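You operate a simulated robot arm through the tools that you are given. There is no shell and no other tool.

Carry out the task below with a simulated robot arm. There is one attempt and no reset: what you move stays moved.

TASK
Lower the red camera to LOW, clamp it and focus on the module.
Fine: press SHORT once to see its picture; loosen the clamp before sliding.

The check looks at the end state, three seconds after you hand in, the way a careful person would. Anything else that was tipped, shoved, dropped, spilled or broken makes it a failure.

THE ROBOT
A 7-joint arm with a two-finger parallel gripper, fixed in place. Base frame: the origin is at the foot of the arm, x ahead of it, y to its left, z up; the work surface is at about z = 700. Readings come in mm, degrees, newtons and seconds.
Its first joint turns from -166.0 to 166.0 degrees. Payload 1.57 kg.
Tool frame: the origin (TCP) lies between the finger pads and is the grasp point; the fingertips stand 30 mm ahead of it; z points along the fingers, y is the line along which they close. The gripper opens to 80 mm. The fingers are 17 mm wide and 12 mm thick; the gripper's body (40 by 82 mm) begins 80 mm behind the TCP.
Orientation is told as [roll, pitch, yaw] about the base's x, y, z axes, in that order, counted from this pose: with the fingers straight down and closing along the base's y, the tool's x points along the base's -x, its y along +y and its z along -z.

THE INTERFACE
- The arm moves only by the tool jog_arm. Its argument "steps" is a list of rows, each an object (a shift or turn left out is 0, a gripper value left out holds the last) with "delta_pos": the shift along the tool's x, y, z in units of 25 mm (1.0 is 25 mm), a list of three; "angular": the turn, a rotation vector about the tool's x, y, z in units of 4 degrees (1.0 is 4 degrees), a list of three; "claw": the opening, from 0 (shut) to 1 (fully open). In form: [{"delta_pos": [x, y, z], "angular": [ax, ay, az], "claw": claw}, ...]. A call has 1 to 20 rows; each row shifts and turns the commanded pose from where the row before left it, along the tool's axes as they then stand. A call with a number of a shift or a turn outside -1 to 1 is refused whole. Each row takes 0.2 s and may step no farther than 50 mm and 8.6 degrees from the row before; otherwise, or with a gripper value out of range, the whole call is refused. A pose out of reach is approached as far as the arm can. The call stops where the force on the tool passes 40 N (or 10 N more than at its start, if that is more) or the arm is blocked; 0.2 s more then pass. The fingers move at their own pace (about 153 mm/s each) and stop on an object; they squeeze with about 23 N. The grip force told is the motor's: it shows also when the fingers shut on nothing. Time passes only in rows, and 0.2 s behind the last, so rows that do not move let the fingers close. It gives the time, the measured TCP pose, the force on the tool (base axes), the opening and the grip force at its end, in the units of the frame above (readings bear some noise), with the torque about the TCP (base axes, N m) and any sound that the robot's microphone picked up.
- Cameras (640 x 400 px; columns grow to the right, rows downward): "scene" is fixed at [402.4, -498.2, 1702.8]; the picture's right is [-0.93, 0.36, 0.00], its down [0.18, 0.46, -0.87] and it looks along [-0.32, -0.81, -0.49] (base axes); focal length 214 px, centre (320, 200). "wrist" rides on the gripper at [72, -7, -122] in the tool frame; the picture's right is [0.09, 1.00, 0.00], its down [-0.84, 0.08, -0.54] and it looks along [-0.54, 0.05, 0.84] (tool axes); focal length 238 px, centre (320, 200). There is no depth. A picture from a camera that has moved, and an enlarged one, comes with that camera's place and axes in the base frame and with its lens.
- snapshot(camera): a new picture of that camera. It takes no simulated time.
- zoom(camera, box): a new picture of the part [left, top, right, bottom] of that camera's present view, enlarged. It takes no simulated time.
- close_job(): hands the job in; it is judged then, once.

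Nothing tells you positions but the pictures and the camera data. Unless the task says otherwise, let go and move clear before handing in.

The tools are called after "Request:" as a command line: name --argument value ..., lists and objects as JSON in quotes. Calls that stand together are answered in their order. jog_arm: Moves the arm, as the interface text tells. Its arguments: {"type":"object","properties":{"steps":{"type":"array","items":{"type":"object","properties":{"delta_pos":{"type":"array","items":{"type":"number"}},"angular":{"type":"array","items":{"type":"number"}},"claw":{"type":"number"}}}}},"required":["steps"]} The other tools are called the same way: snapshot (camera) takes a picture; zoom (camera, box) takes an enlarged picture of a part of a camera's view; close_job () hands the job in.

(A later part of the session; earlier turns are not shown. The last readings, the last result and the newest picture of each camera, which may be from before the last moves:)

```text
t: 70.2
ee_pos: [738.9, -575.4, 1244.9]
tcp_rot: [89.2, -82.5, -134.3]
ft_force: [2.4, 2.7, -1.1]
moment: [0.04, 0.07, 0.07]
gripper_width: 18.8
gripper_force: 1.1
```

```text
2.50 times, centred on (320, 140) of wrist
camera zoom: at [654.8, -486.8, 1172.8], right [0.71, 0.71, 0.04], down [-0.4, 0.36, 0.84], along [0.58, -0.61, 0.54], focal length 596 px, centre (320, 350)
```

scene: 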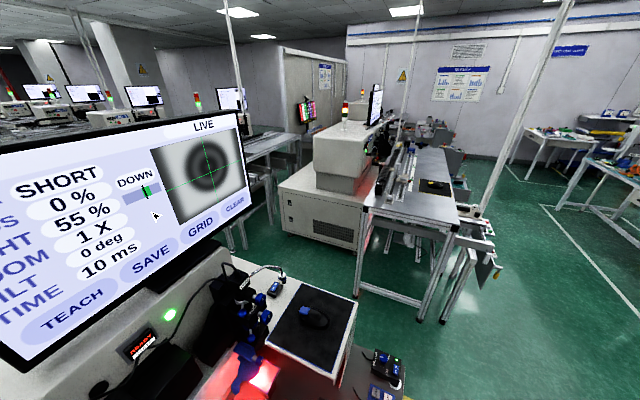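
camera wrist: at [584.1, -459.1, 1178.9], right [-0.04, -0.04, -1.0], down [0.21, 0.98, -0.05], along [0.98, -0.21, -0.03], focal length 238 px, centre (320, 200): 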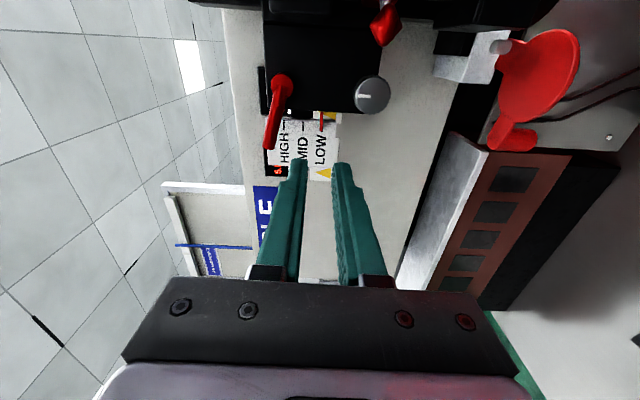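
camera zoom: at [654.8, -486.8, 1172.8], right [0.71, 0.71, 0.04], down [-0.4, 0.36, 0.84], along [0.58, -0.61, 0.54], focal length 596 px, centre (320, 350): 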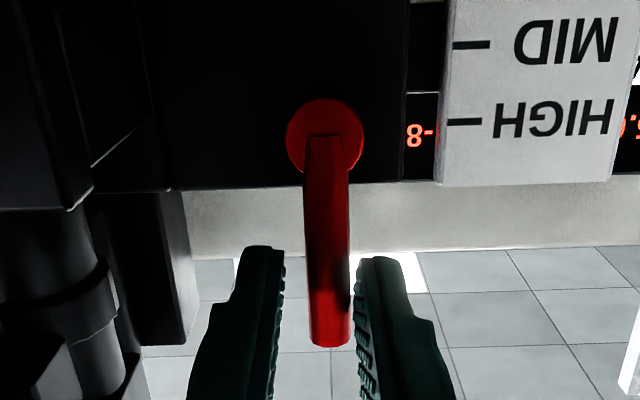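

Resistance now: the lever is at its clamped stop (vertical). I'll ease off, withdraw, and check the pointer from its own height.

Request:
jog_arm --steps '[{"delta_pos": [0, 0.11, 0], "angular": [0, 0, -1]}, {"delta_pos": [0, 0.03, 0], "angular": [0, 0, -0.9]}, {"delta_pos": [0, 0, -0.8]}, {"delta_pos": [0, 0, -1]}, {"delta_pos": [0, 0, -1]}, {"delta_pos": [0, 0, -0.5]}, {}]'

Request:
snapshot --camera "wrist"

Request:
zoom --camera "wrist" --box '[340, 0, 420, 60]'

Request:
zoom --camera "scene" --box '[0, 100, 260, 280]'

```text
t: 71.8
ee_pos: [683.0, -513.9, 1244.9]
tcp_rot: [-70.3, -89.7, 25.2]
ft_force: [1.7, 0.1, 0.2]
moment: [-0.02, 0.03, 0.01]
gripper_width: 15.9
gripper_force: 0.1
```

```text
taken
camera wrist: at [591.9, -432.1, 1172.6], right [0.7, 0.7, -0.1], down [-0.32, 0.44, 0.84], along [0.63, -0.56, 0.54], focal length 238 px, centre (320, 200)
```

wrist: 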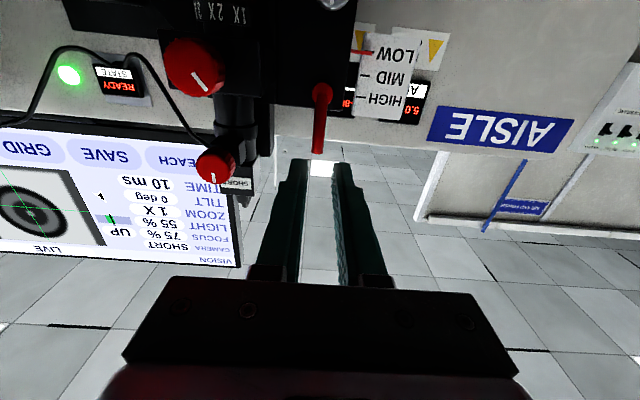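

```text
6.67 times, centred on (380, 30) of wrist
camera zoom: at [591.9, -432.1, 1172.6], right [0.7, 0.7, -0.1], down [-0.32, 0.44, 0.84], along [0.63, -0.56, 0.54], focal length 1589 px, centre (-80, 1333)
```

zoom: 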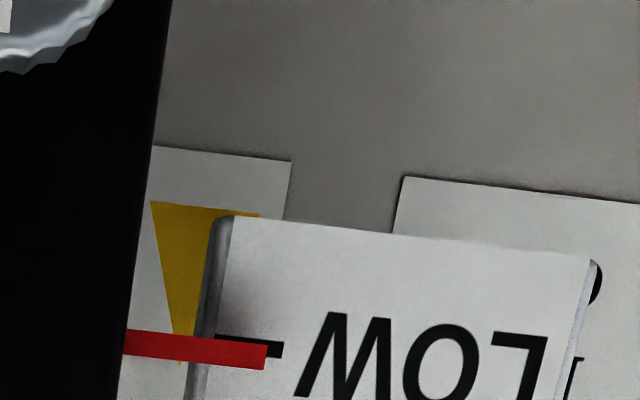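

```text
2.22 times, centred on (130, 190) of scene
camera zoom: at [402.4, -498.2, 1702.8], right [-0.93, 0.36, 0.0], down [0.18, 0.46, -0.87], along [-0.32, -0.81, -0.49], focal length 477 px, centre (742, 222)
```

zoom: 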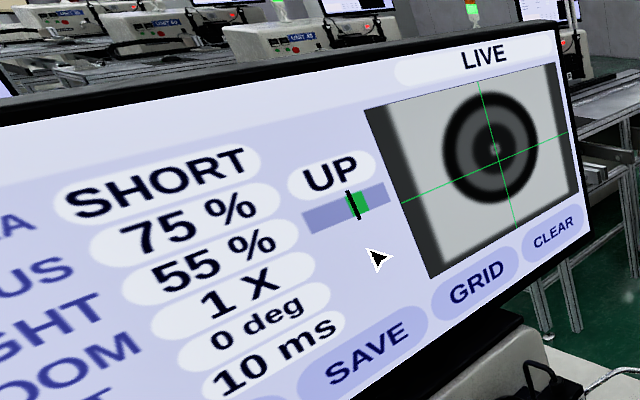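

The lever is upright again, but the focus reading rose from 60% to 75%, suggesting the carriage crept up ~1 mm while I turned the lever. I'll wait a few seconds to see whether it drifts or is actually held.

Request:
jog_arm --steps '[{}, {}, {}, {}, {}, {}, {}, {}, {}, {}, {}, {}, {}, {}, {}]'

Request:
zoom --camera "wrist" --box '[340, 0, 420, 60]'

Request:
zoom --camera "scene" --box '[0, 100, 260, 280]'

Request:
zoom --camera "wrist" --box '[290, 70, 350, 160]'

```text
t: 75.0
ee_pos: [683.7, -513.8, 1245.4]
tcp_rot: [-68.5, -89.7, 23.3]
ft_force: [0.0, -0.2, -0.1]
moment: [-0.01, 0.02, 0.03]
gripper_width: 16.0
gripper_force: 0.2
```

```text
6.67 times, centred on (380, 30) of wrist
camera zoom: at [592.0, -432.3, 1172.6], right [0.7, 0.7, -0.1], down [-0.32, 0.44, 0.84], along [0.63, -0.56, 0.54], focal length 1589 px, centre (-80, 1333)
```

zoom: 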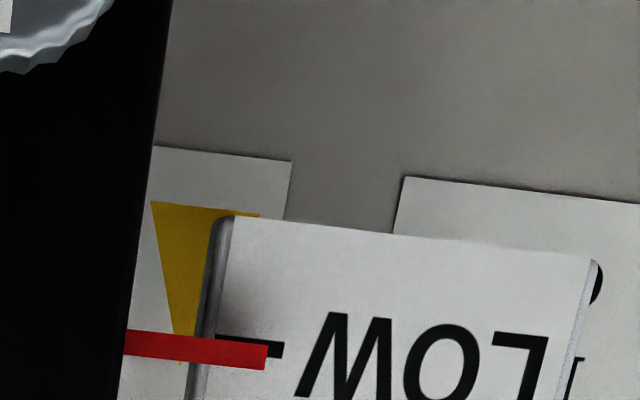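

```text
2.22 times, centred on (130, 190) of scene
camera zoom: at [402.4, -498.2, 1702.8], right [-0.93, 0.36, 0.0], down [0.18, 0.46, -0.87], along [-0.32, -0.81, -0.49], focal length 477 px, centre (742, 222)
```

zoom: 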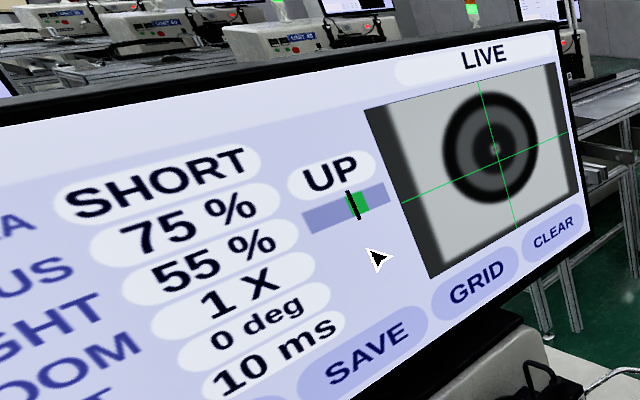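

```text
4.44 times, centred on (320, 115) of wrist
camera zoom: at [592.0, -432.3, 1172.6], right [0.7, 0.7, -0.1], down [-0.32, 0.44, 0.84], along [0.63, -0.56, 0.54], focal length 1059 px, centre (320, 578)
```

zoom: 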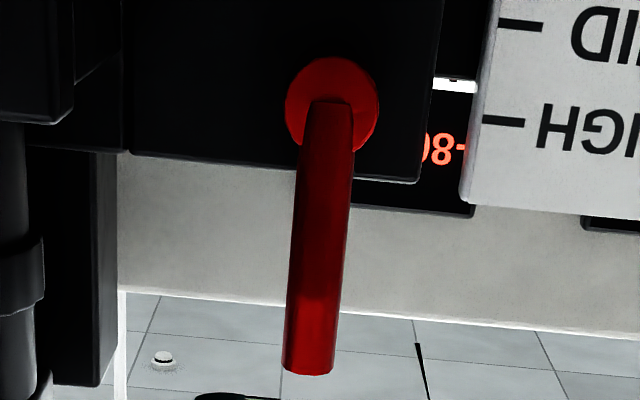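

It's stable and held, but about 1 mm above the LOW mark. To get it closer, I'll repeat: loosen, push down slightly past the mark, and clamp again so it settles on LOW (the unchanged-knob focus reading of ~60% matches LOW).

Request:
jog_arm --steps '[{"delta_pos": [0, 0, 1]}, {"delta_pos": [0, 0, 1]}, {"delta_pos": [0, 0, 0.8]}, {"delta_pos": [0, 0, 0.5]}, {}, {"delta_pos": [0, 0.1, 0], "angular": [0, 0, -1]}, {"delta_pos": [0, 0.1, 0], "angular": [0, 0, -1]}, {"delta_pos": [0, 0.1, 0], "angular": [0, 0, -1]}, {"delta_pos": [0, 0.1, 0], "angular": [0, 0, -1]}, {"delta_pos": [0, 0.1, 0], "angular": [0, 0, -1]}, {"delta_pos": [0, 0.1, 0], "angular": [0, 0, -1]}]'

Request:
zoom --camera "wrist" --box '[220, 60, 420, 220]'

```text
t: 77.4
ee_pos: [750.8, -563.3, 1242.6]
tcp_rot: [-89.7, -65.7, 44.8]
ft_force: [0.5, 0.3, -0.6]
moment: [-0.03, 0.02, 0.01]
gripper_width: 16.1
gripper_force: 0.0
```

```text
2.50 times, centred on (320, 140) of wrist
camera zoom: at [640.0, -501.2, 1180.2], right [0.61, 0.62, -0.49], down [-0.09, 0.68, 0.73], along [0.78, -0.41, 0.47], focal length 596 px, centre (320, 350)
```

zoom: 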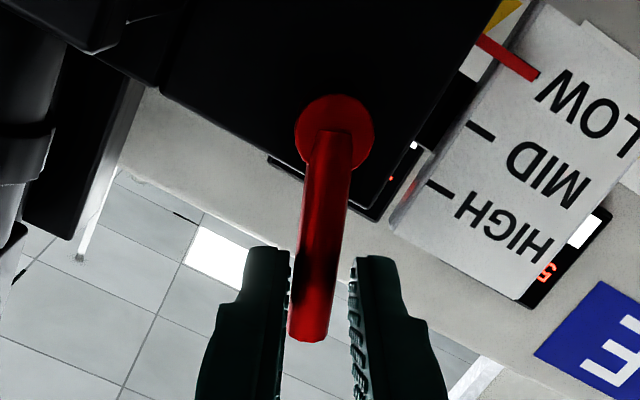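

Request:
jog_arm --steps '[{"delta_pos": [0, 0.1, 0], "angular": [0, 0, -1]}, {"delta_pos": [0, 0.1, 0], "angular": [0, 0, -1]}, {"delta_pos": [0, 0.1, 0], "angular": [0, 0, -1]}, {"delta_pos": [0, 0.1, 0], "angular": [0, 0, -1]}, {"delta_pos": [0, 0.1, 0], "angular": [0, 0, -1]}, {"delta_pos": [0, 0.1, 0], "angular": [0, 0, -1]}, {"delta_pos": [0, 0.1, 0], "angular": [0, 0, -1]}, {"delta_pos": [0, 0.1, 0], "angular": [0, 0, -1]}, {"delta_pos": [0, 0.1, 0], "angular": [0, 0, -1]}, {"delta_pos": [0, 0.1, 0], "angular": [0, 0, -1]}, {"delta_pos": [0, 0.1, 0], "angular": [0, 0, -1]}, {"delta_pos": [0, 0.1, 0], "angular": [0, 0, -1]}, {"delta_pos": [0, 0.1, 0], "angular": [0, 0, -1]}]'

Request:
zoom --camera "wrist" --box '[220, 60, 420, 220]'

Request:
zoom --camera "wrist" --box '[340, 110, 420, 170]'

Request:
zoom --camera "scene" --box '[0, 100, 260, 280]'

```text
t: 80.2
ee_pos: [766.6, -547.3, 1219.4]
tcp_rot: [-89.9, -13.7, 44.8]
ft_force: [-0.6, 0.3, 0.1]
moment: [-0.01, -0.01, 0.02]
gripper_width: 15.9
gripper_force: 0.0
```

```text
2.50 times, centred on (320, 140) of wrist
camera zoom: at [629.5, -511.7, 1209.0], right [0.1, 0.1, -0.99], down [0.21, 0.97, 0.12], along [0.97, -0.22, 0.08], focal length 596 px, centre (320, 350)
```

zoom: 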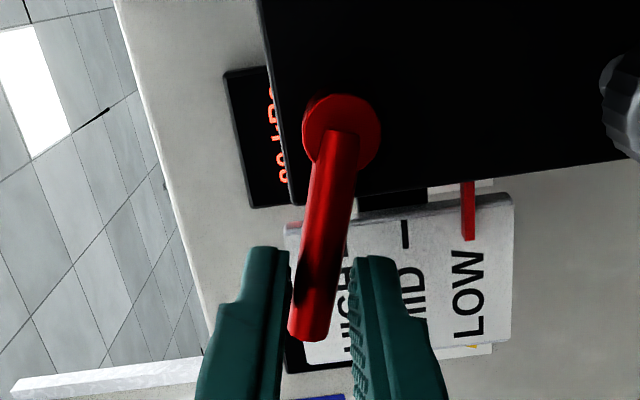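

```text
6.67 times, centred on (380, 140) of wrist
camera zoom: at [629.5, -511.7, 1209.0], right [0.1, 0.1, -0.99], down [0.21, 0.97, 0.12], along [0.97, -0.22, 0.08], focal length 1589 px, centre (-80, 600)
```

zoom: 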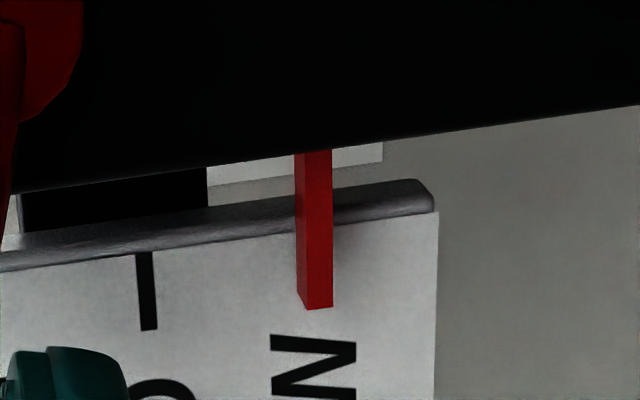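

```text
2.22 times, centred on (130, 190) of scene
camera zoom: at [402.4, -498.2, 1702.8], right [-0.93, 0.36, 0.0], down [0.18, 0.46, -0.87], along [-0.32, -0.81, -0.49], focal length 477 px, centre (742, 222)
```

zoom: 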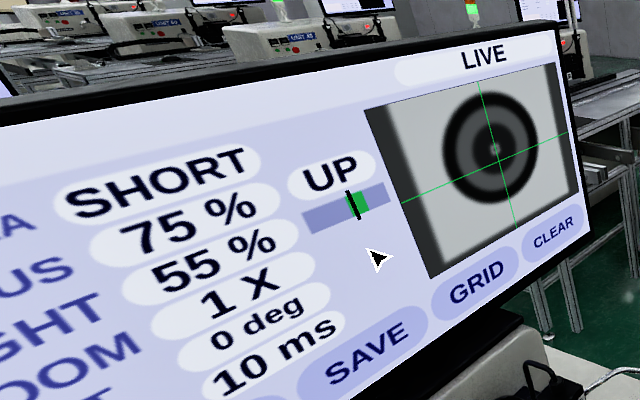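

Request:
jog_arm --steps '[{"delta_pos": [0.0092, 0.0389, 0]}, {"delta_pos": [0.0092, 0.0389, 0]}, {"delta_pos": [0.0092, 0.0389, 0]}, {"delta_pos": [0.0092, 0.0389, 0]}, {}]'

Request:
zoom --camera "wrist" --box '[340, 110, 420, 170]'

Request:
zoom --camera "scene" --box '[0, 100, 260, 280]'

```text
t: 81.4
ee_pos: [766.1, -547.6, 1216.2]
tcp_rot: [-89.9, -13.8, 44.8]
ft_force: [0.4, 0.2, 1.6]
moment: [-0.04, -0.06, 0.03]
gripper_width: 17.8
gripper_force: 1.2
```

```text
6.67 times, centred on (380, 140) of wrist
camera zoom: at [629.9, -511.8, 1204.7], right [0.1, 0.11, -0.99], down [0.21, 0.97, 0.12], along [0.97, -0.22, 0.08], focal length 1589 px, centre (-80, 600)
```

zoom: 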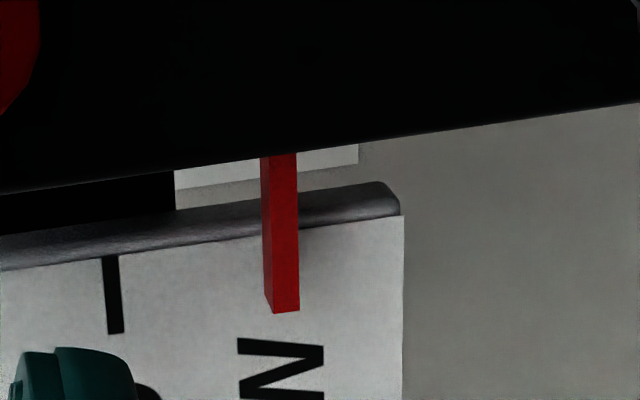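

```text
2.22 times, centred on (130, 190) of scene
camera zoom: at [402.4, -498.2, 1702.8], right [-0.93, 0.36, 0.0], down [0.18, 0.46, -0.87], along [-0.32, -0.81, -0.49], focal length 477 px, centre (742, 222)
```

zoom: 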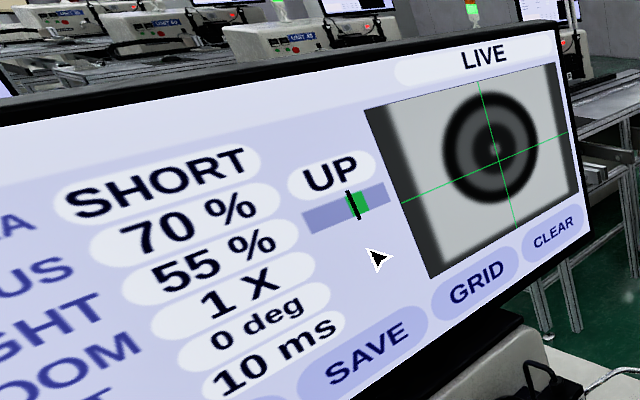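

Request:
jog_arm --steps '[{"delta_pos": [0.0092, 0.0389, 0]}, {"delta_pos": [0.0046, 0.0195, 0]}, {}]'

Request:
zoom --camera "wrist" --box '[340, 110, 420, 170]'

Request:
zoom --camera "scene" --box '[0, 100, 260, 280]'

```text
t: 82.2
ee_pos: [766.2, -546.9, 1215.5]
tcp_rot: [-89.8, -13.7, 44.9]
ft_force: [0.4, -1.4, 3.4]
moment: [-0.02, -0.1, -0.04]
gripper_width: 18.6
gripper_force: 1.1
```

```text
6.67 times, centred on (380, 140) of wrist
camera zoom: at [629.6, -511.4, 1203.3], right [0.1, 0.11, -0.99], down [0.21, 0.97, 0.12], along [0.97, -0.22, 0.08], focal length 1589 px, centre (-80, 600)
```

zoom: 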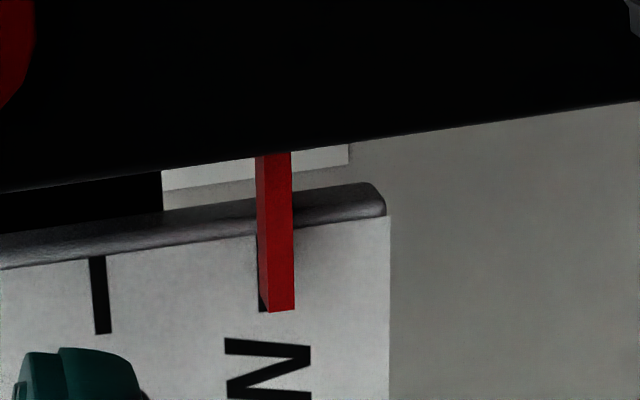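

```text
2.22 times, centred on (130, 190) of scene
camera zoom: at [402.4, -498.2, 1702.8], right [-0.93, 0.36, 0.0], down [0.18, 0.46, -0.87], along [-0.32, -0.81, -0.49], focal length 477 px, centre (742, 222)
```

zoom: 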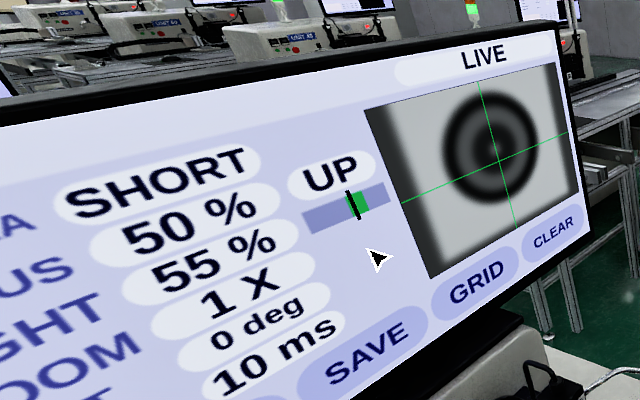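

Request:
jog_arm --steps '[{"delta_pos": [-0.023, -0.0973, 0]}, {}, {}]'

Request:
zoom --camera "wrist" --box '[340, 110, 420, 170]'

Request:
zoom --camera "scene" --box '[0, 100, 260, 280]'

```text
t: 83.0
ee_pos: [765.5, -547.6, 1216.8]
tcp_rot: [-89.9, -13.9, 44.9]
ft_force: [-0.1, 0.4, 0.9]
moment: [0.01, -0.01, -0.02]
gripper_width: 16.4
gripper_force: 0.0
```

```text
6.67 times, centred on (380, 140) of wrist
camera zoom: at [629.9, -511.4, 1205.8], right [0.1, 0.11, -0.99], down [0.21, 0.97, 0.12], along [0.97, -0.22, 0.08], focal length 1589 px, centre (-80, 600)
```

zoom: 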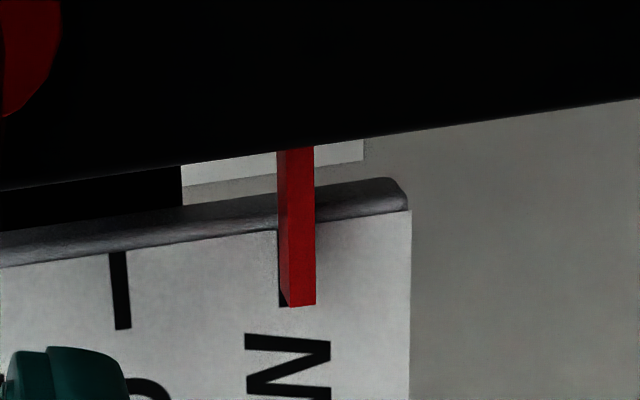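

```text
2.22 times, centred on (130, 190) of scene
camera zoom: at [402.4, -498.2, 1702.8], right [-0.93, 0.36, 0.0], down [0.18, 0.46, -0.87], along [-0.32, -0.81, -0.49], focal length 477 px, centre (742, 222)
```

zoom: 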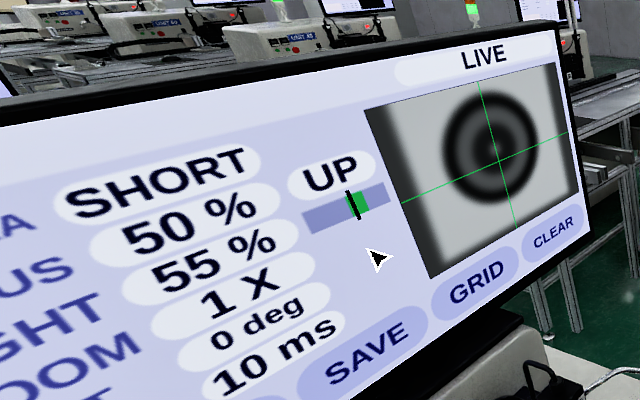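

Request:
jog_arm --steps '[{"delta_pos": [0.0115, 0.0487, 0]}, {"delta_pos": [0.0115, 0.0487, 0]}, {"delta_pos": [0.0055, 0.0234, 0]}, {}]'

Request:
zoom --camera "wrist" --box '[340, 110, 420, 170]'

Request:
zoom --camera "scene" --box '[0, 100, 260, 280]'

```text
t: 84.0
ee_pos: [766.1, -546.7, 1214.2]
tcp_rot: [-89.9, -13.8, 44.8]
ft_force: [1.2, -0.8, 3.2]
moment: [-0.06, -0.07, -0.06]
gripper_width: 18.9
gripper_force: 1.5
```

```text
6.67 times, centred on (380, 140) of wrist
camera zoom: at [629.6, -511.4, 1203.1], right [0.1, 0.11, -0.99], down [0.21, 0.97, 0.12], along [0.97, -0.22, 0.08], focal length 1589 px, centre (-80, 600)
```

zoom: 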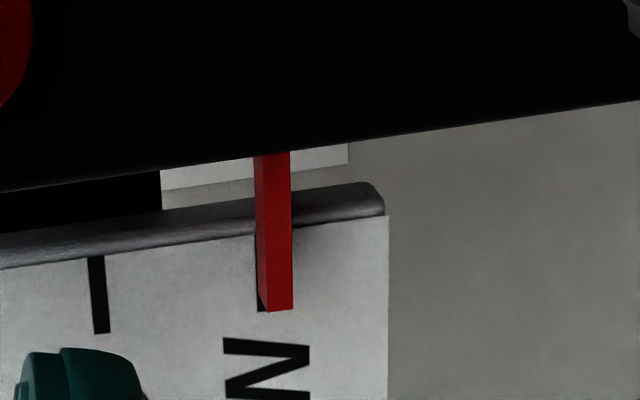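

```text
2.22 times, centred on (130, 190) of scene
camera zoom: at [402.4, -498.2, 1702.8], right [-0.93, 0.36, 0.0], down [0.18, 0.46, -0.87], along [-0.32, -0.81, -0.49], focal length 477 px, centre (742, 222)
```

zoom: 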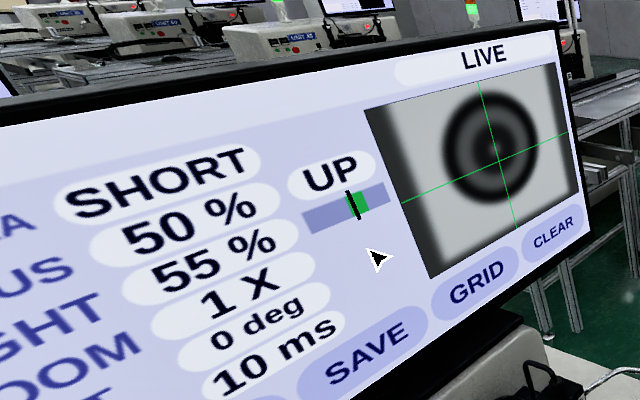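

Request:
jog_arm --steps '[{"delta_pos": [0.0055, 0.0234, 0]}, {}]'

Request:
zoom --camera "wrist" --box '[340, 110, 420, 170]'

Request:
zoom --camera "scene" --box '[0, 100, 260, 280]'

```text
t: 84.6
ee_pos: [766.8, -547.3, 1213.5]
tcp_rot: [-89.8, -13.7, 44.9]
ft_force: [0.9, -0.6, 3.9]
moment: [-0.06, -0.08, -0.02]
gripper_width: 19.9
gripper_force: 2.0
```

```text
6.67 times, centred on (380, 140) of wrist
camera zoom: at [629.5, -511.2, 1202.4], right [0.1, 0.1, -0.99], down [0.21, 0.97, 0.12], along [0.97, -0.22, 0.08], focal length 1589 px, centre (-80, 600)
```

zoom: 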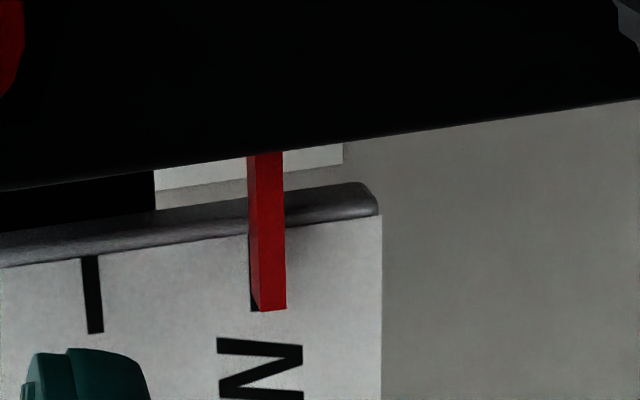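

```text
2.22 times, centred on (130, 190) of scene
camera zoom: at [402.4, -498.2, 1702.8], right [-0.93, 0.36, 0.0], down [0.18, 0.46, -0.87], along [-0.32, -0.81, -0.49], focal length 477 px, centre (742, 222)
```

zoom: 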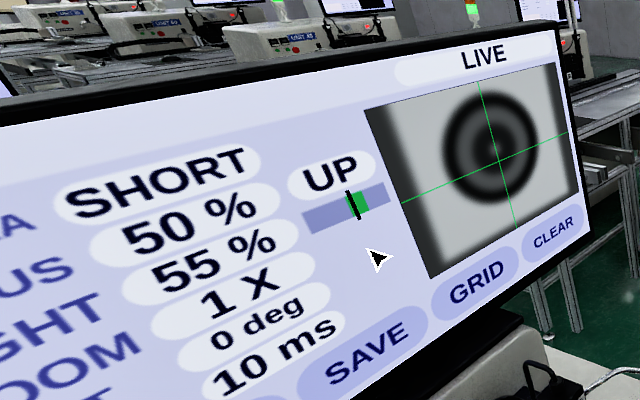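

Request:
jog_arm --steps '[{"delta_pos": [0.0055, 0.0234, 0]}, {}]'

Request:
zoom --camera "wrist" --box '[340, 110, 420, 170]'

Request:
zoom --camera "scene" --box '[0, 100, 260, 280]'

```text
t: 85.2
ee_pos: [765.1, -547.7, 1213.3]
tcp_rot: [-89.8, -13.7, 44.9]
ft_force: [0.9, -0.7, 6.5]
moment: [-0.04, -0.14, 0.0]
gripper_width: 21.5
gripper_force: 3.0
```

```text
6.67 times, centred on (380, 140) of wrist
camera zoom: at [629.5, -511.1, 1201.6], right [0.1, 0.1, -0.99], down [0.21, 0.97, 0.12], along [0.97, -0.22, 0.08], focal length 1589 px, centre (-80, 600)
```

zoom: 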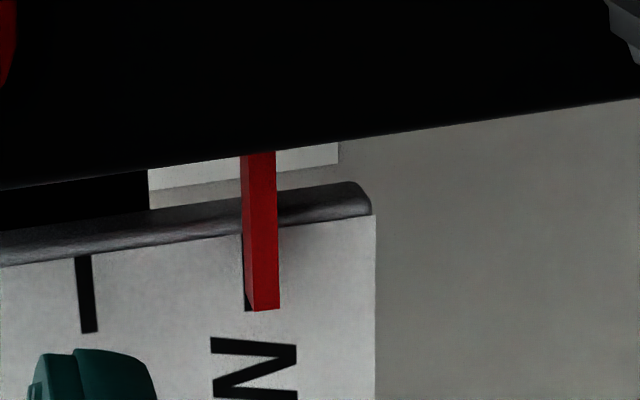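

```text
2.22 times, centred on (130, 190) of scene
camera zoom: at [402.4, -498.2, 1702.8], right [-0.93, 0.36, 0.0], down [0.18, 0.46, -0.87], along [-0.32, -0.81, -0.49], focal length 477 px, centre (742, 222)
```

zoom: 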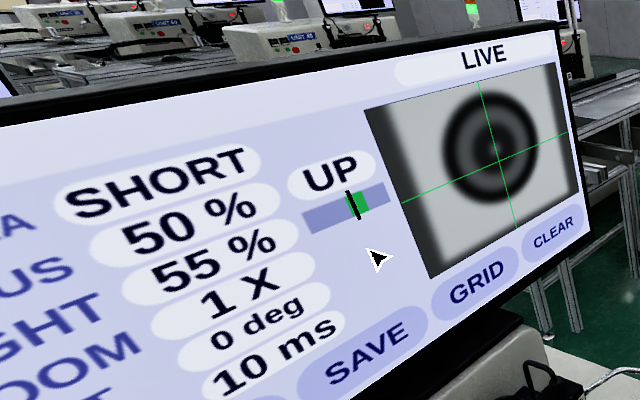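

At 6.5 N there's no further travel, so LOW is the lower end stop and the carriage is resting on it. I'll unload and turn the lever back in one continuous motion, contacting a bit further out on the lever to minimize lifting force.

Request:
jog_arm --steps '[{"delta_pos": [-0.2, -0.17, 0]}, {"delta_pos": [0, -0.117, 0], "angular": [0, 0, 1]}, {"delta_pos": [0, -0.117, 0], "angular": [0, 0, 1]}, {"delta_pos": [0, -0.117, 0], "angular": [0, 0, 1]}, {"delta_pos": [0, -0.117, 0], "angular": [0, 0, 1]}, {"delta_pos": [0, -0.117, 0], "angular": [0, 0, 1]}, {"delta_pos": [0, -0.117, 0], "angular": [0, 0, 1]}, {"delta_pos": [0, -0.117, 0], "angular": [0, 0, 1]}, {"delta_pos": [0, -0.117, 0], "angular": [0, 0, 1]}, {"delta_pos": [0, -0.117, 0], "angular": [0, 0, 1]}, {"delta_pos": [0, -0.117, 0], "angular": [0, 0, 1]}, {"delta_pos": [0, -0.117, 0], "angular": [0, 0, 1]}, {"delta_pos": [0, -0.117, 0], "angular": [0, 0, 1]}, {"delta_pos": [0, -0.117, 0], "angular": [0, 0, 1]}, {"delta_pos": [0, -0.117, 0], "angular": [0, 0, 1]}, {"delta_pos": [0, -0.117, 0], "angular": [0, 0, 1]}, {"delta_pos": [0, -0.117, 0], "angular": [0, 0, 1]}, {"delta_pos": [0, -0.117, 0], "angular": [0, 0, 1]}, {"delta_pos": [0, -0.117, 0], "angular": [0, 0, 1]}, {"delta_pos": [0, -0.117, 0], "angular": [0, 0, 1]}]'

Request:
zoom --camera "wrist" --box '[220, 60, 420, 220]'

Request:
zoom --camera "scene" --box '[0, 100, 260, 280]'

```text
t: 89.4
ee_pos: [742.2, -571.6, 1249.6]
tcp_rot: [-59.9, -89.7, 14.6]
ft_force: [0.5, -0.1, 0.1]
moment: [0.0, -0.01, 0.03]
gripper_width: 16.0
gripper_force: 0.0
```

```text
2.50 times, centred on (320, 140) of wrist
camera zoom: at [651.3, -490.4, 1177.9], right [0.7, 0.7, -0.09], down [-0.33, 0.44, 0.84], along [0.63, -0.56, 0.54], focal length 596 px, centre (320, 350)
```

zoom: 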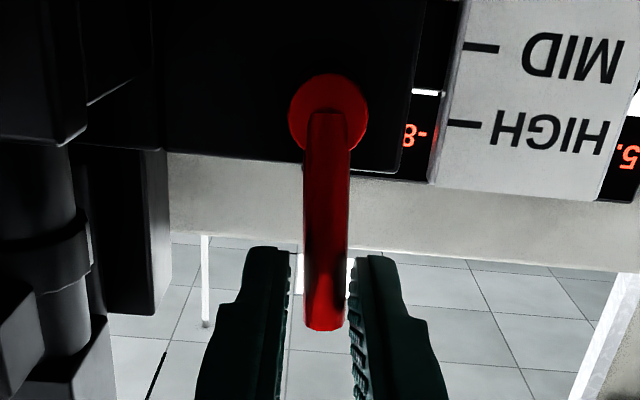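

```text
2.22 times, centred on (130, 190) of scene
camera zoom: at [402.4, -498.2, 1702.8], right [-0.93, 0.36, 0.0], down [0.18, 0.46, -0.87], along [-0.32, -0.81, -0.49], focal length 477 px, centre (742, 222)
```

zoom: 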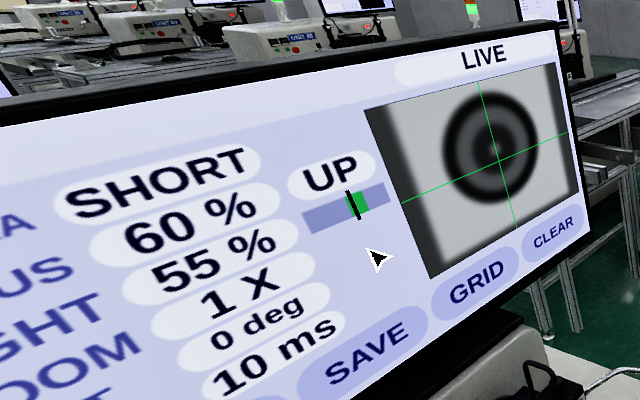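

Reading is 60%, i.e. within a few tenths of a millimetre of LOW. Now the last few degrees to the clamp stop.

Request:
jog_arm --steps '[{"delta_pos": [0, -0.117, 0], "angular": [0, 0, 1]}, {"delta_pos": [0, -0.117, 0], "angular": [0, 0, 1]}, {"delta_pos": [0, -0.03, 0]}]'

Request:
zoom --camera "wrist" --box '[220, 60, 420, 220]'

Request:
zoom --camera "scene" --box '[0, 100, 260, 280]'

```text
t: 90.2
ee_pos: [737.6, -575.8, 1249.7]
tcp_rot: [89.3, -82.2, -134.2]
ft_force: [5.9, 2.9, -2.2]
moment: [0.01, 0.18, 0.15]
gripper_width: 21.1
gripper_force: 3.5
```

```text
2.50 times, centred on (320, 140) of wrist
camera zoom: at [653.9, -487.3, 1177.5], right [0.71, 0.71, 0.04], down [-0.41, 0.36, 0.84], along [0.58, -0.61, 0.54], focal length 596 px, centre (320, 350)
```

zoom: 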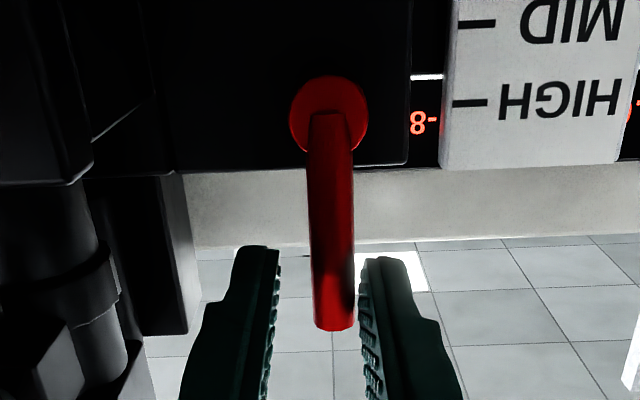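

```text
2.22 times, centred on (130, 190) of scene
camera zoom: at [402.4, -498.2, 1702.8], right [-0.93, 0.36, 0.0], down [0.18, 0.46, -0.87], along [-0.32, -0.81, -0.49], focal length 477 px, centre (742, 222)
```

zoom: 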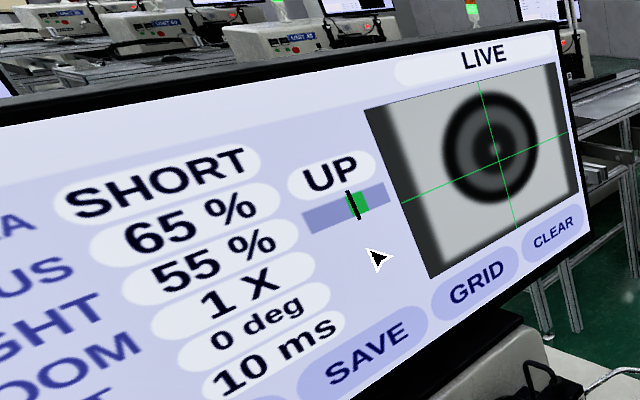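

Request:
jog_arm --steps '[{"delta_pos": [0, 0.15, 0], "angular": [0, 0, -1]}, {"delta_pos": [0, 0.06, 0], "angular": [0, 0, -0.9]}, {"delta_pos": [0, 0, -0.8]}, {"delta_pos": [0, 0, -1]}, {"delta_pos": [0, 0, -1]}, {"delta_pos": [0, 0, -0.5]}, {}]'

Request:
snapshot --camera "wrist"

Request:
zoom --camera "wrist" --box '[340, 0, 420, 60]'

Request:
zoom --camera "wrist" --box '[290, 70, 350, 160]'

Request:
zoom --camera "scene" --box '[0, 100, 260, 280]'

```text
t: 91.8
ee_pos: [682.0, -514.2, 1253.4]
tcp_rot: [58.1, -89.9, -103.2]
ft_force: [0.0, -0.8, 0.1]
moment: [0.02, 0.02, -0.02]
gripper_width: 15.8
gripper_force: 0.0
```

```text
taken
camera wrist: at [591.2, -431.7, 1180.2], right [0.7, 0.7, -0.09], down [-0.33, 0.44, 0.84], along [0.63, -0.56, 0.54], focal length 238 px, centre (320, 200)
```

wrist: 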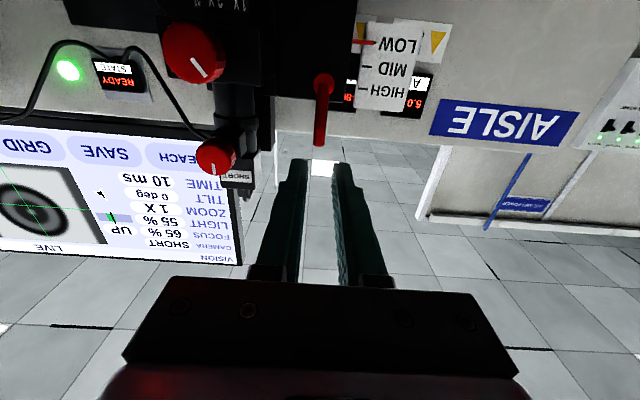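

```text
6.67 times, centred on (380, 30) of wrist
camera zoom: at [591.2, -431.7, 1180.2], right [0.7, 0.7, -0.09], down [-0.33, 0.44, 0.84], along [0.63, -0.56, 0.54], focal length 1589 px, centre (-80, 1333)
```

zoom: 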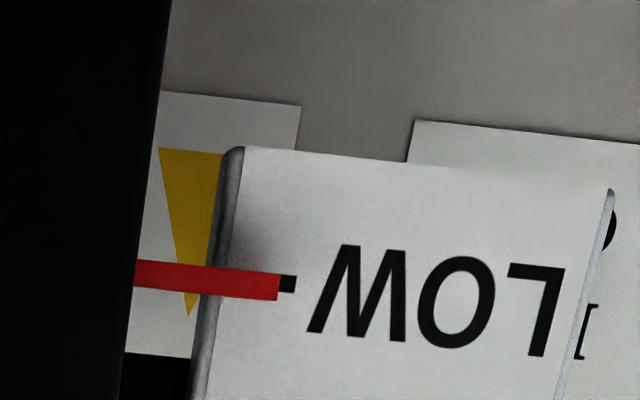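

```text
4.44 times, centred on (320, 115) of wrist
camera zoom: at [591.2, -431.7, 1180.2], right [0.7, 0.7, -0.09], down [-0.33, 0.44, 0.84], along [0.63, -0.56, 0.54], focal length 1059 px, centre (320, 578)
```

zoom: 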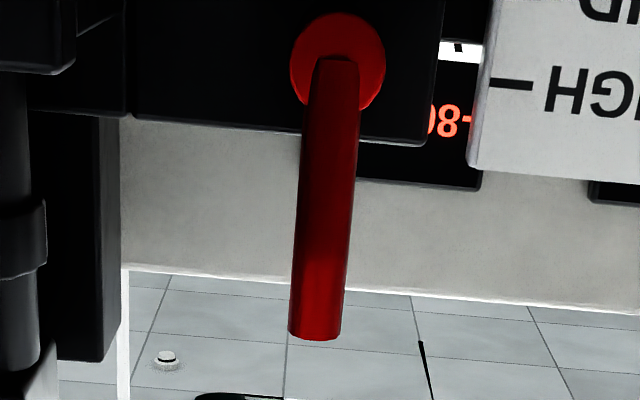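

```text
2.22 times, centred on (130, 190) of scene
camera zoom: at [402.4, -498.2, 1702.8], right [-0.93, 0.36, 0.0], down [0.18, 0.46, -0.87], along [-0.32, -0.81, -0.49], focal length 477 px, centre (742, 222)
```

zoom: 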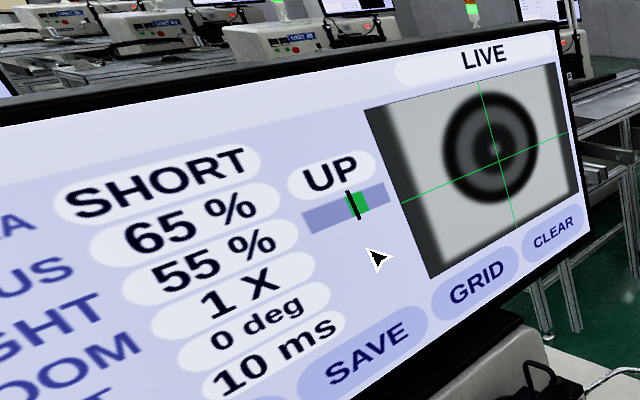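

Pointer now overlaps the LOW mark and the clamp lever is fully upright. Next, the FOCUS knob, which has moved down with the carriage to about (u=39, v=883, z≈1190): I'll open the fingers and line up in front of it.

Request:
jog_arm --steps '[{"delta_pos": [0, 0, -0.64], "claw": 0.65}, {"delta_pos": [0.64, -0.8, 0]}, {"delta_pos": [0.64, -0.8, 0]}, {"delta_pos": [0.64, -0.8, 0]}, {"delta_pos": [0.636, -0.776, 0]}, {}, {}]'

Request:
snapshot --camera "wrist"

Request:
zoom --camera "wrist" --box '[240, 70, 400, 190]'

```text
t: 93.4
ee_pos: [614.7, -558.7, 1188.5]
tcp_rot: [61.5, -89.8, -106.6]
ft_force: [0.2, 0.0, 0.7]
moment: [-0.02, -0.01, -0.01]
gripper_width: 51.9
gripper_force: 0.0
```

```text
taken
camera wrist: at [523.6, -477.1, 1116.0], right [0.7, 0.7, -0.09], down [-0.33, 0.44, 0.84], along [0.63, -0.56, 0.54], focal length 238 px, centre (320, 200)
```

wrist: 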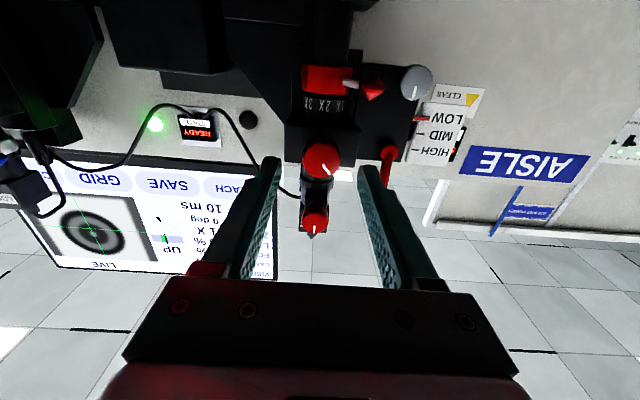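

```text
3.33 times, centred on (320, 130) of wrist
camera zoom: at [523.6, -477.1, 1116.0], right [0.7, 0.7, -0.09], down [-0.33, 0.44, 0.84], along [0.63, -0.56, 0.54], focal length 794 px, centre (320, 433)
```

zoom: 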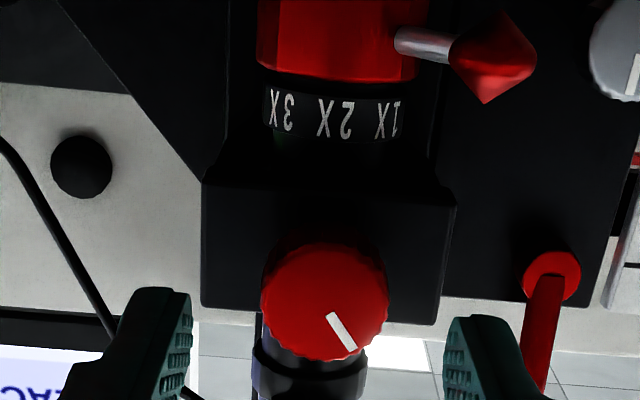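

The focus knob sits between the open fingers. I'll fine-adjust, advance, and close on it.

Request:
jog_arm --steps '[{"delta_pos": [-0.08, 0.056, 0]}, {"delta_pos": [0, 0, 0.5]}, {"delta_pos": [0, 0, 0.5]}, {"delta_pos": [0, 0, 0.5]}, {}]'

Request:
zoom --camera "wrist" --box '[240, 90, 400, 210]'

```text
t: 94.6
ee_pos: [641.7, -586.4, 1187.8]
tcp_rot: [57.2, -89.9, -102.3]
ft_force: [-0.1, -0.3, -0.2]
moment: [0.0, -0.01, 0.0]
gripper_width: 52.1
gripper_force: 0.2
```

```text
3.33 times, centred on (320, 150) of wrist
camera zoom: at [551.5, -503.6, 1116.0], right [0.7, 0.7, -0.09], down [-0.33, 0.44, 0.84], along [0.63, -0.56, 0.54], focal length 794 px, centre (320, 367)
```

zoom: 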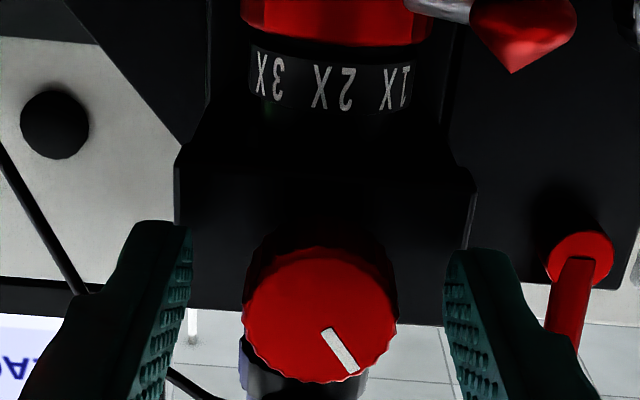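

Request:
jog_arm --steps '[{"delta_pos": [-0.12, 0, 0.06]}, {}, {}]'

Request:
zoom --camera "wrist" --box '[240, 90, 400, 210]'

```text
t: 95.4
ee_pos: [642.7, -586.2, 1191.6]
tcp_rot: [63.4, -89.8, -108.6]
ft_force: [-0.3, 0.1, 0.5]
moment: [0.01, 0.0, 0.01]
gripper_width: 52.1
gripper_force: 0.0
```

```text
3.33 times, centred on (320, 150) of wrist
camera zoom: at [552.4, -504.6, 1119.3], right [0.7, 0.7, -0.09], down [-0.33, 0.44, 0.84], along [0.63, -0.56, 0.54], focal length 794 px, centre (320, 367)
```

zoom: 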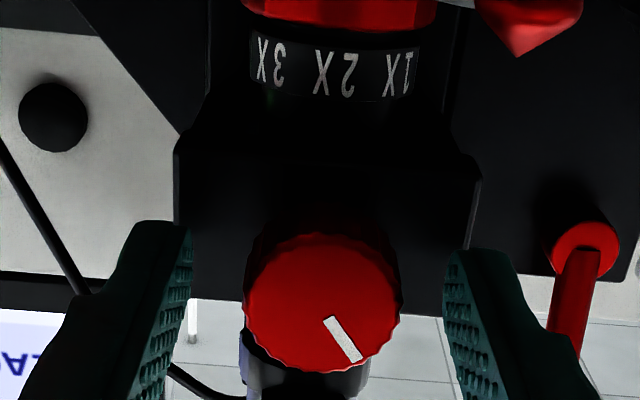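

Request:
jog_arm --steps '[{"claw": 0.3}, {}, {}]'

Request:
zoom --camera "wrist" --box '[240, 90, 400, 210]'

Request:
zoom --camera "scene" --box '[0, 100, 260, 280]'

```text
t: 96.2
ee_pos: [643.0, -588.0, 1192.1]
tcp_rot: [62.8, -89.8, -107.8]
ft_force: [1.5, 1.5, 0.5]
moment: [-0.05, -0.05, 0.1]
gripper_width: 29.6
gripper_force: 39.5
```

```text
3.33 times, centred on (320, 150) of wrist
camera zoom: at [552.6, -504.4, 1119.3], right [0.7, 0.7, -0.09], down [-0.33, 0.44, 0.84], along [0.63, -0.56, 0.54], focal length 794 px, centre (320, 367)
```

zoom: 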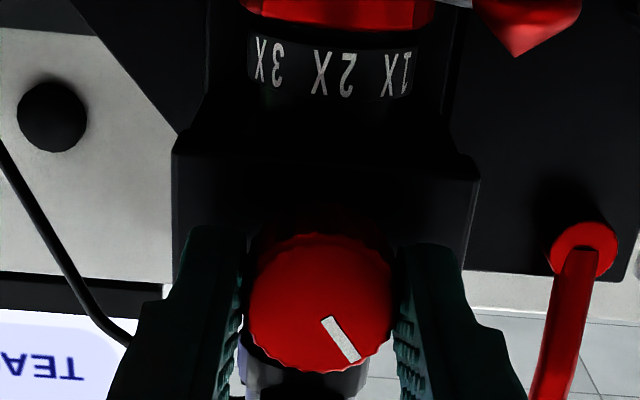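

```text
2.22 times, centred on (130, 190) of scene
camera zoom: at [402.4, -498.2, 1702.8], right [-0.93, 0.36, 0.0], down [0.18, 0.46, -0.87], along [-0.32, -0.81, -0.49], focal length 477 px, centre (742, 222)
```

zoom: 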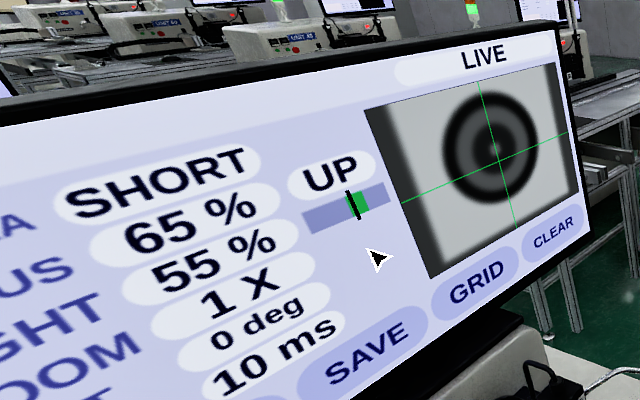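

The knob is gripped with no side load and the reading is unchanged. I'll turn it a small amount one way and watch the focus reading.

Request:
jog_arm --steps '[{"angular": [0, 0, 1]}, {"angular": [0, 0, 1]}, {}]'

Request:
zoom --camera "scene" --box '[0, 100, 260, 280]'

Request:
zoom --camera "wrist" --box '[240, 90, 400, 210]'

```text
t: 97.0
ee_pos: [644.0, -586.1, 1190.5]
tcp_rot: [89.4, -81.9, -134.5]
ft_force: [3.0, -2.7, -0.1]
moment: [-0.03, -0.09, 0.02]
gripper_width: 29.8
gripper_force: 39.0
```

```text
2.22 times, centred on (130, 190) of scene
camera zoom: at [402.4, -498.2, 1702.8], right [-0.93, 0.36, 0.0], down [0.18, 0.46, -0.87], along [-0.32, -0.81, -0.49], focal length 477 px, centre (742, 222)
```

zoom: 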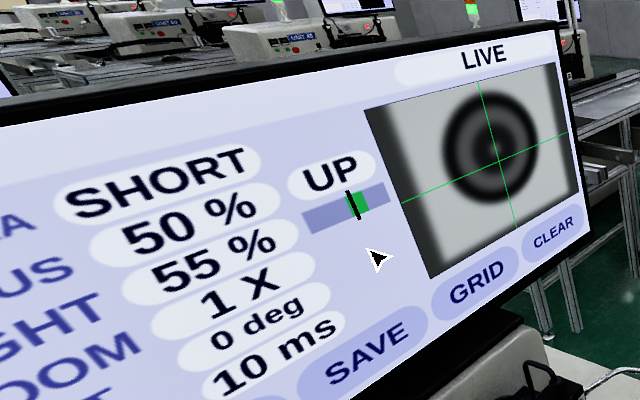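

```text
3.33 times, centred on (320, 150) of wrist
camera zoom: at [559.8, -497.2, 1118.9], right [0.71, 0.71, 0.05], down [-0.41, 0.35, 0.84], along [0.57, -0.62, 0.54], focal length 794 px, centre (320, 367)
```

zoom: 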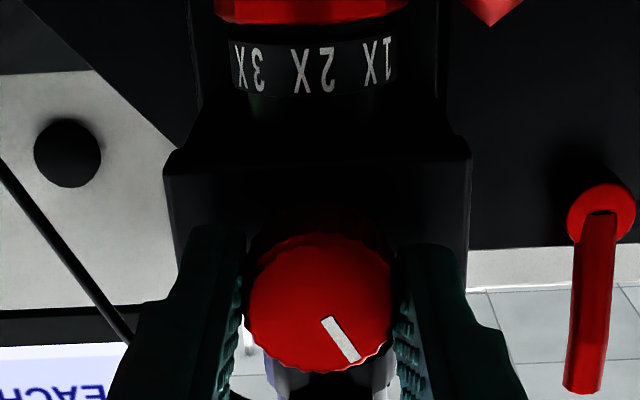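

That lowered the reading to 50%, so the other direction is right. Turning back and past.

Request:
jog_arm --steps '[{"angular": [0, 0, -1]}, {"angular": [0, 0, -1]}, {"angular": [0, 0, -1]}, {"angular": [0, 0, -1]}, {}]'

Request:
zoom --camera "scene" --box '[0, 100, 260, 280]'

```text
t: 98.2
ee_pos: [643.3, -586.2, 1191.1]
tcp_rot: [-89.1, -82.1, 43.9]
ft_force: [-1.2, -2.9, -0.4]
moment: [0.09, 0.13, -0.05]
gripper_width: 29.8
gripper_force: 39.5
```

```text
2.22 times, centred on (130, 190) of scene
camera zoom: at [402.4, -498.2, 1702.8], right [-0.93, 0.36, 0.0], down [0.18, 0.46, -0.87], along [-0.32, -0.81, -0.49], focal length 477 px, centre (742, 222)
```

zoom: 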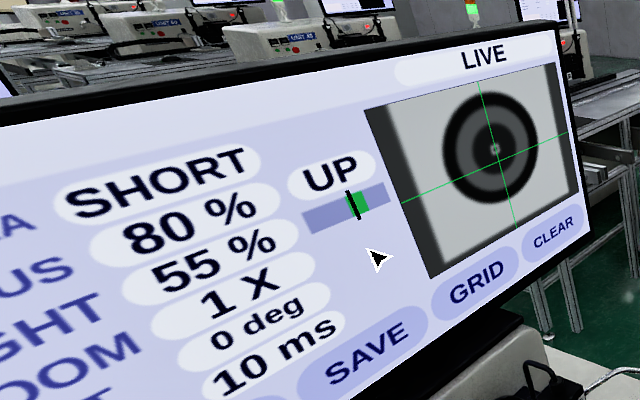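

80% now. I'll continue in the same direction in small steps.

Request:
jog_arm --steps '[{"angular": [0, 0, -1]}, {"angular": [0, 0, -1]}, {}]'

Request:
zoom --camera "scene" --box '[0, 100, 260, 280]'

```text
t: 99.0
ee_pos: [643.1, -586.2, 1190.5]
tcp_rot: [-89.5, -74.0, 44.5]
ft_force: [-3.4, 1.5, -0.5]
moment: [0.23, 0.25, -0.11]
gripper_width: 29.5
gripper_force: 38.7
```

```text
2.22 times, centred on (130, 190) of scene
camera zoom: at [402.4, -498.2, 1702.8], right [-0.93, 0.36, 0.0], down [0.18, 0.46, -0.87], along [-0.32, -0.81, -0.49], focal length 477 px, centre (742, 222)
```

zoom: 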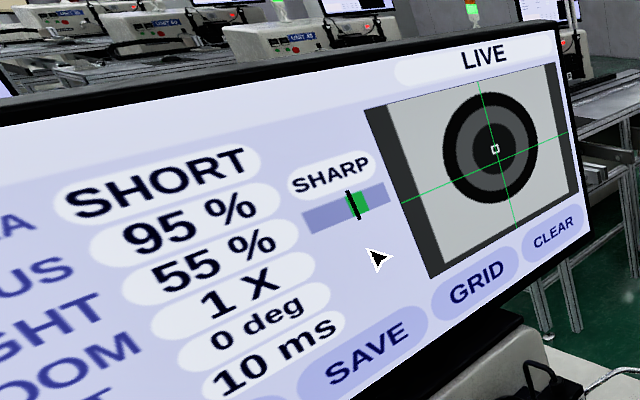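

It says SHARP at 95%. A little further should reach the peak.

Request:
jog_arm --steps '[{"angular": [0, 0, -0.6]}, {}]'

Request:
zoom --camera "scene" --box '[0, 100, 260, 280]'

```text
t: 99.6
ee_pos: [643.6, -586.1, 1191.7]
tcp_rot: [-89.6, -71.7, 44.7]
ft_force: [-8.0, 6.1, 1.7]
moment: [-0.06, -0.02, 0.0]
gripper_width: 29.6
gripper_force: 39.2
```

```text
2.22 times, centred on (130, 190) of scene
camera zoom: at [402.4, -498.2, 1702.8], right [-0.93, 0.36, 0.0], down [0.18, 0.46, -0.87], along [-0.32, -0.81, -0.49], focal length 477 px, centre (742, 222)
```

zoom: 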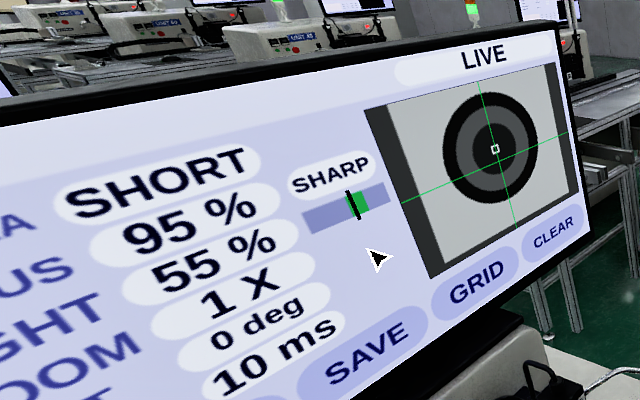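

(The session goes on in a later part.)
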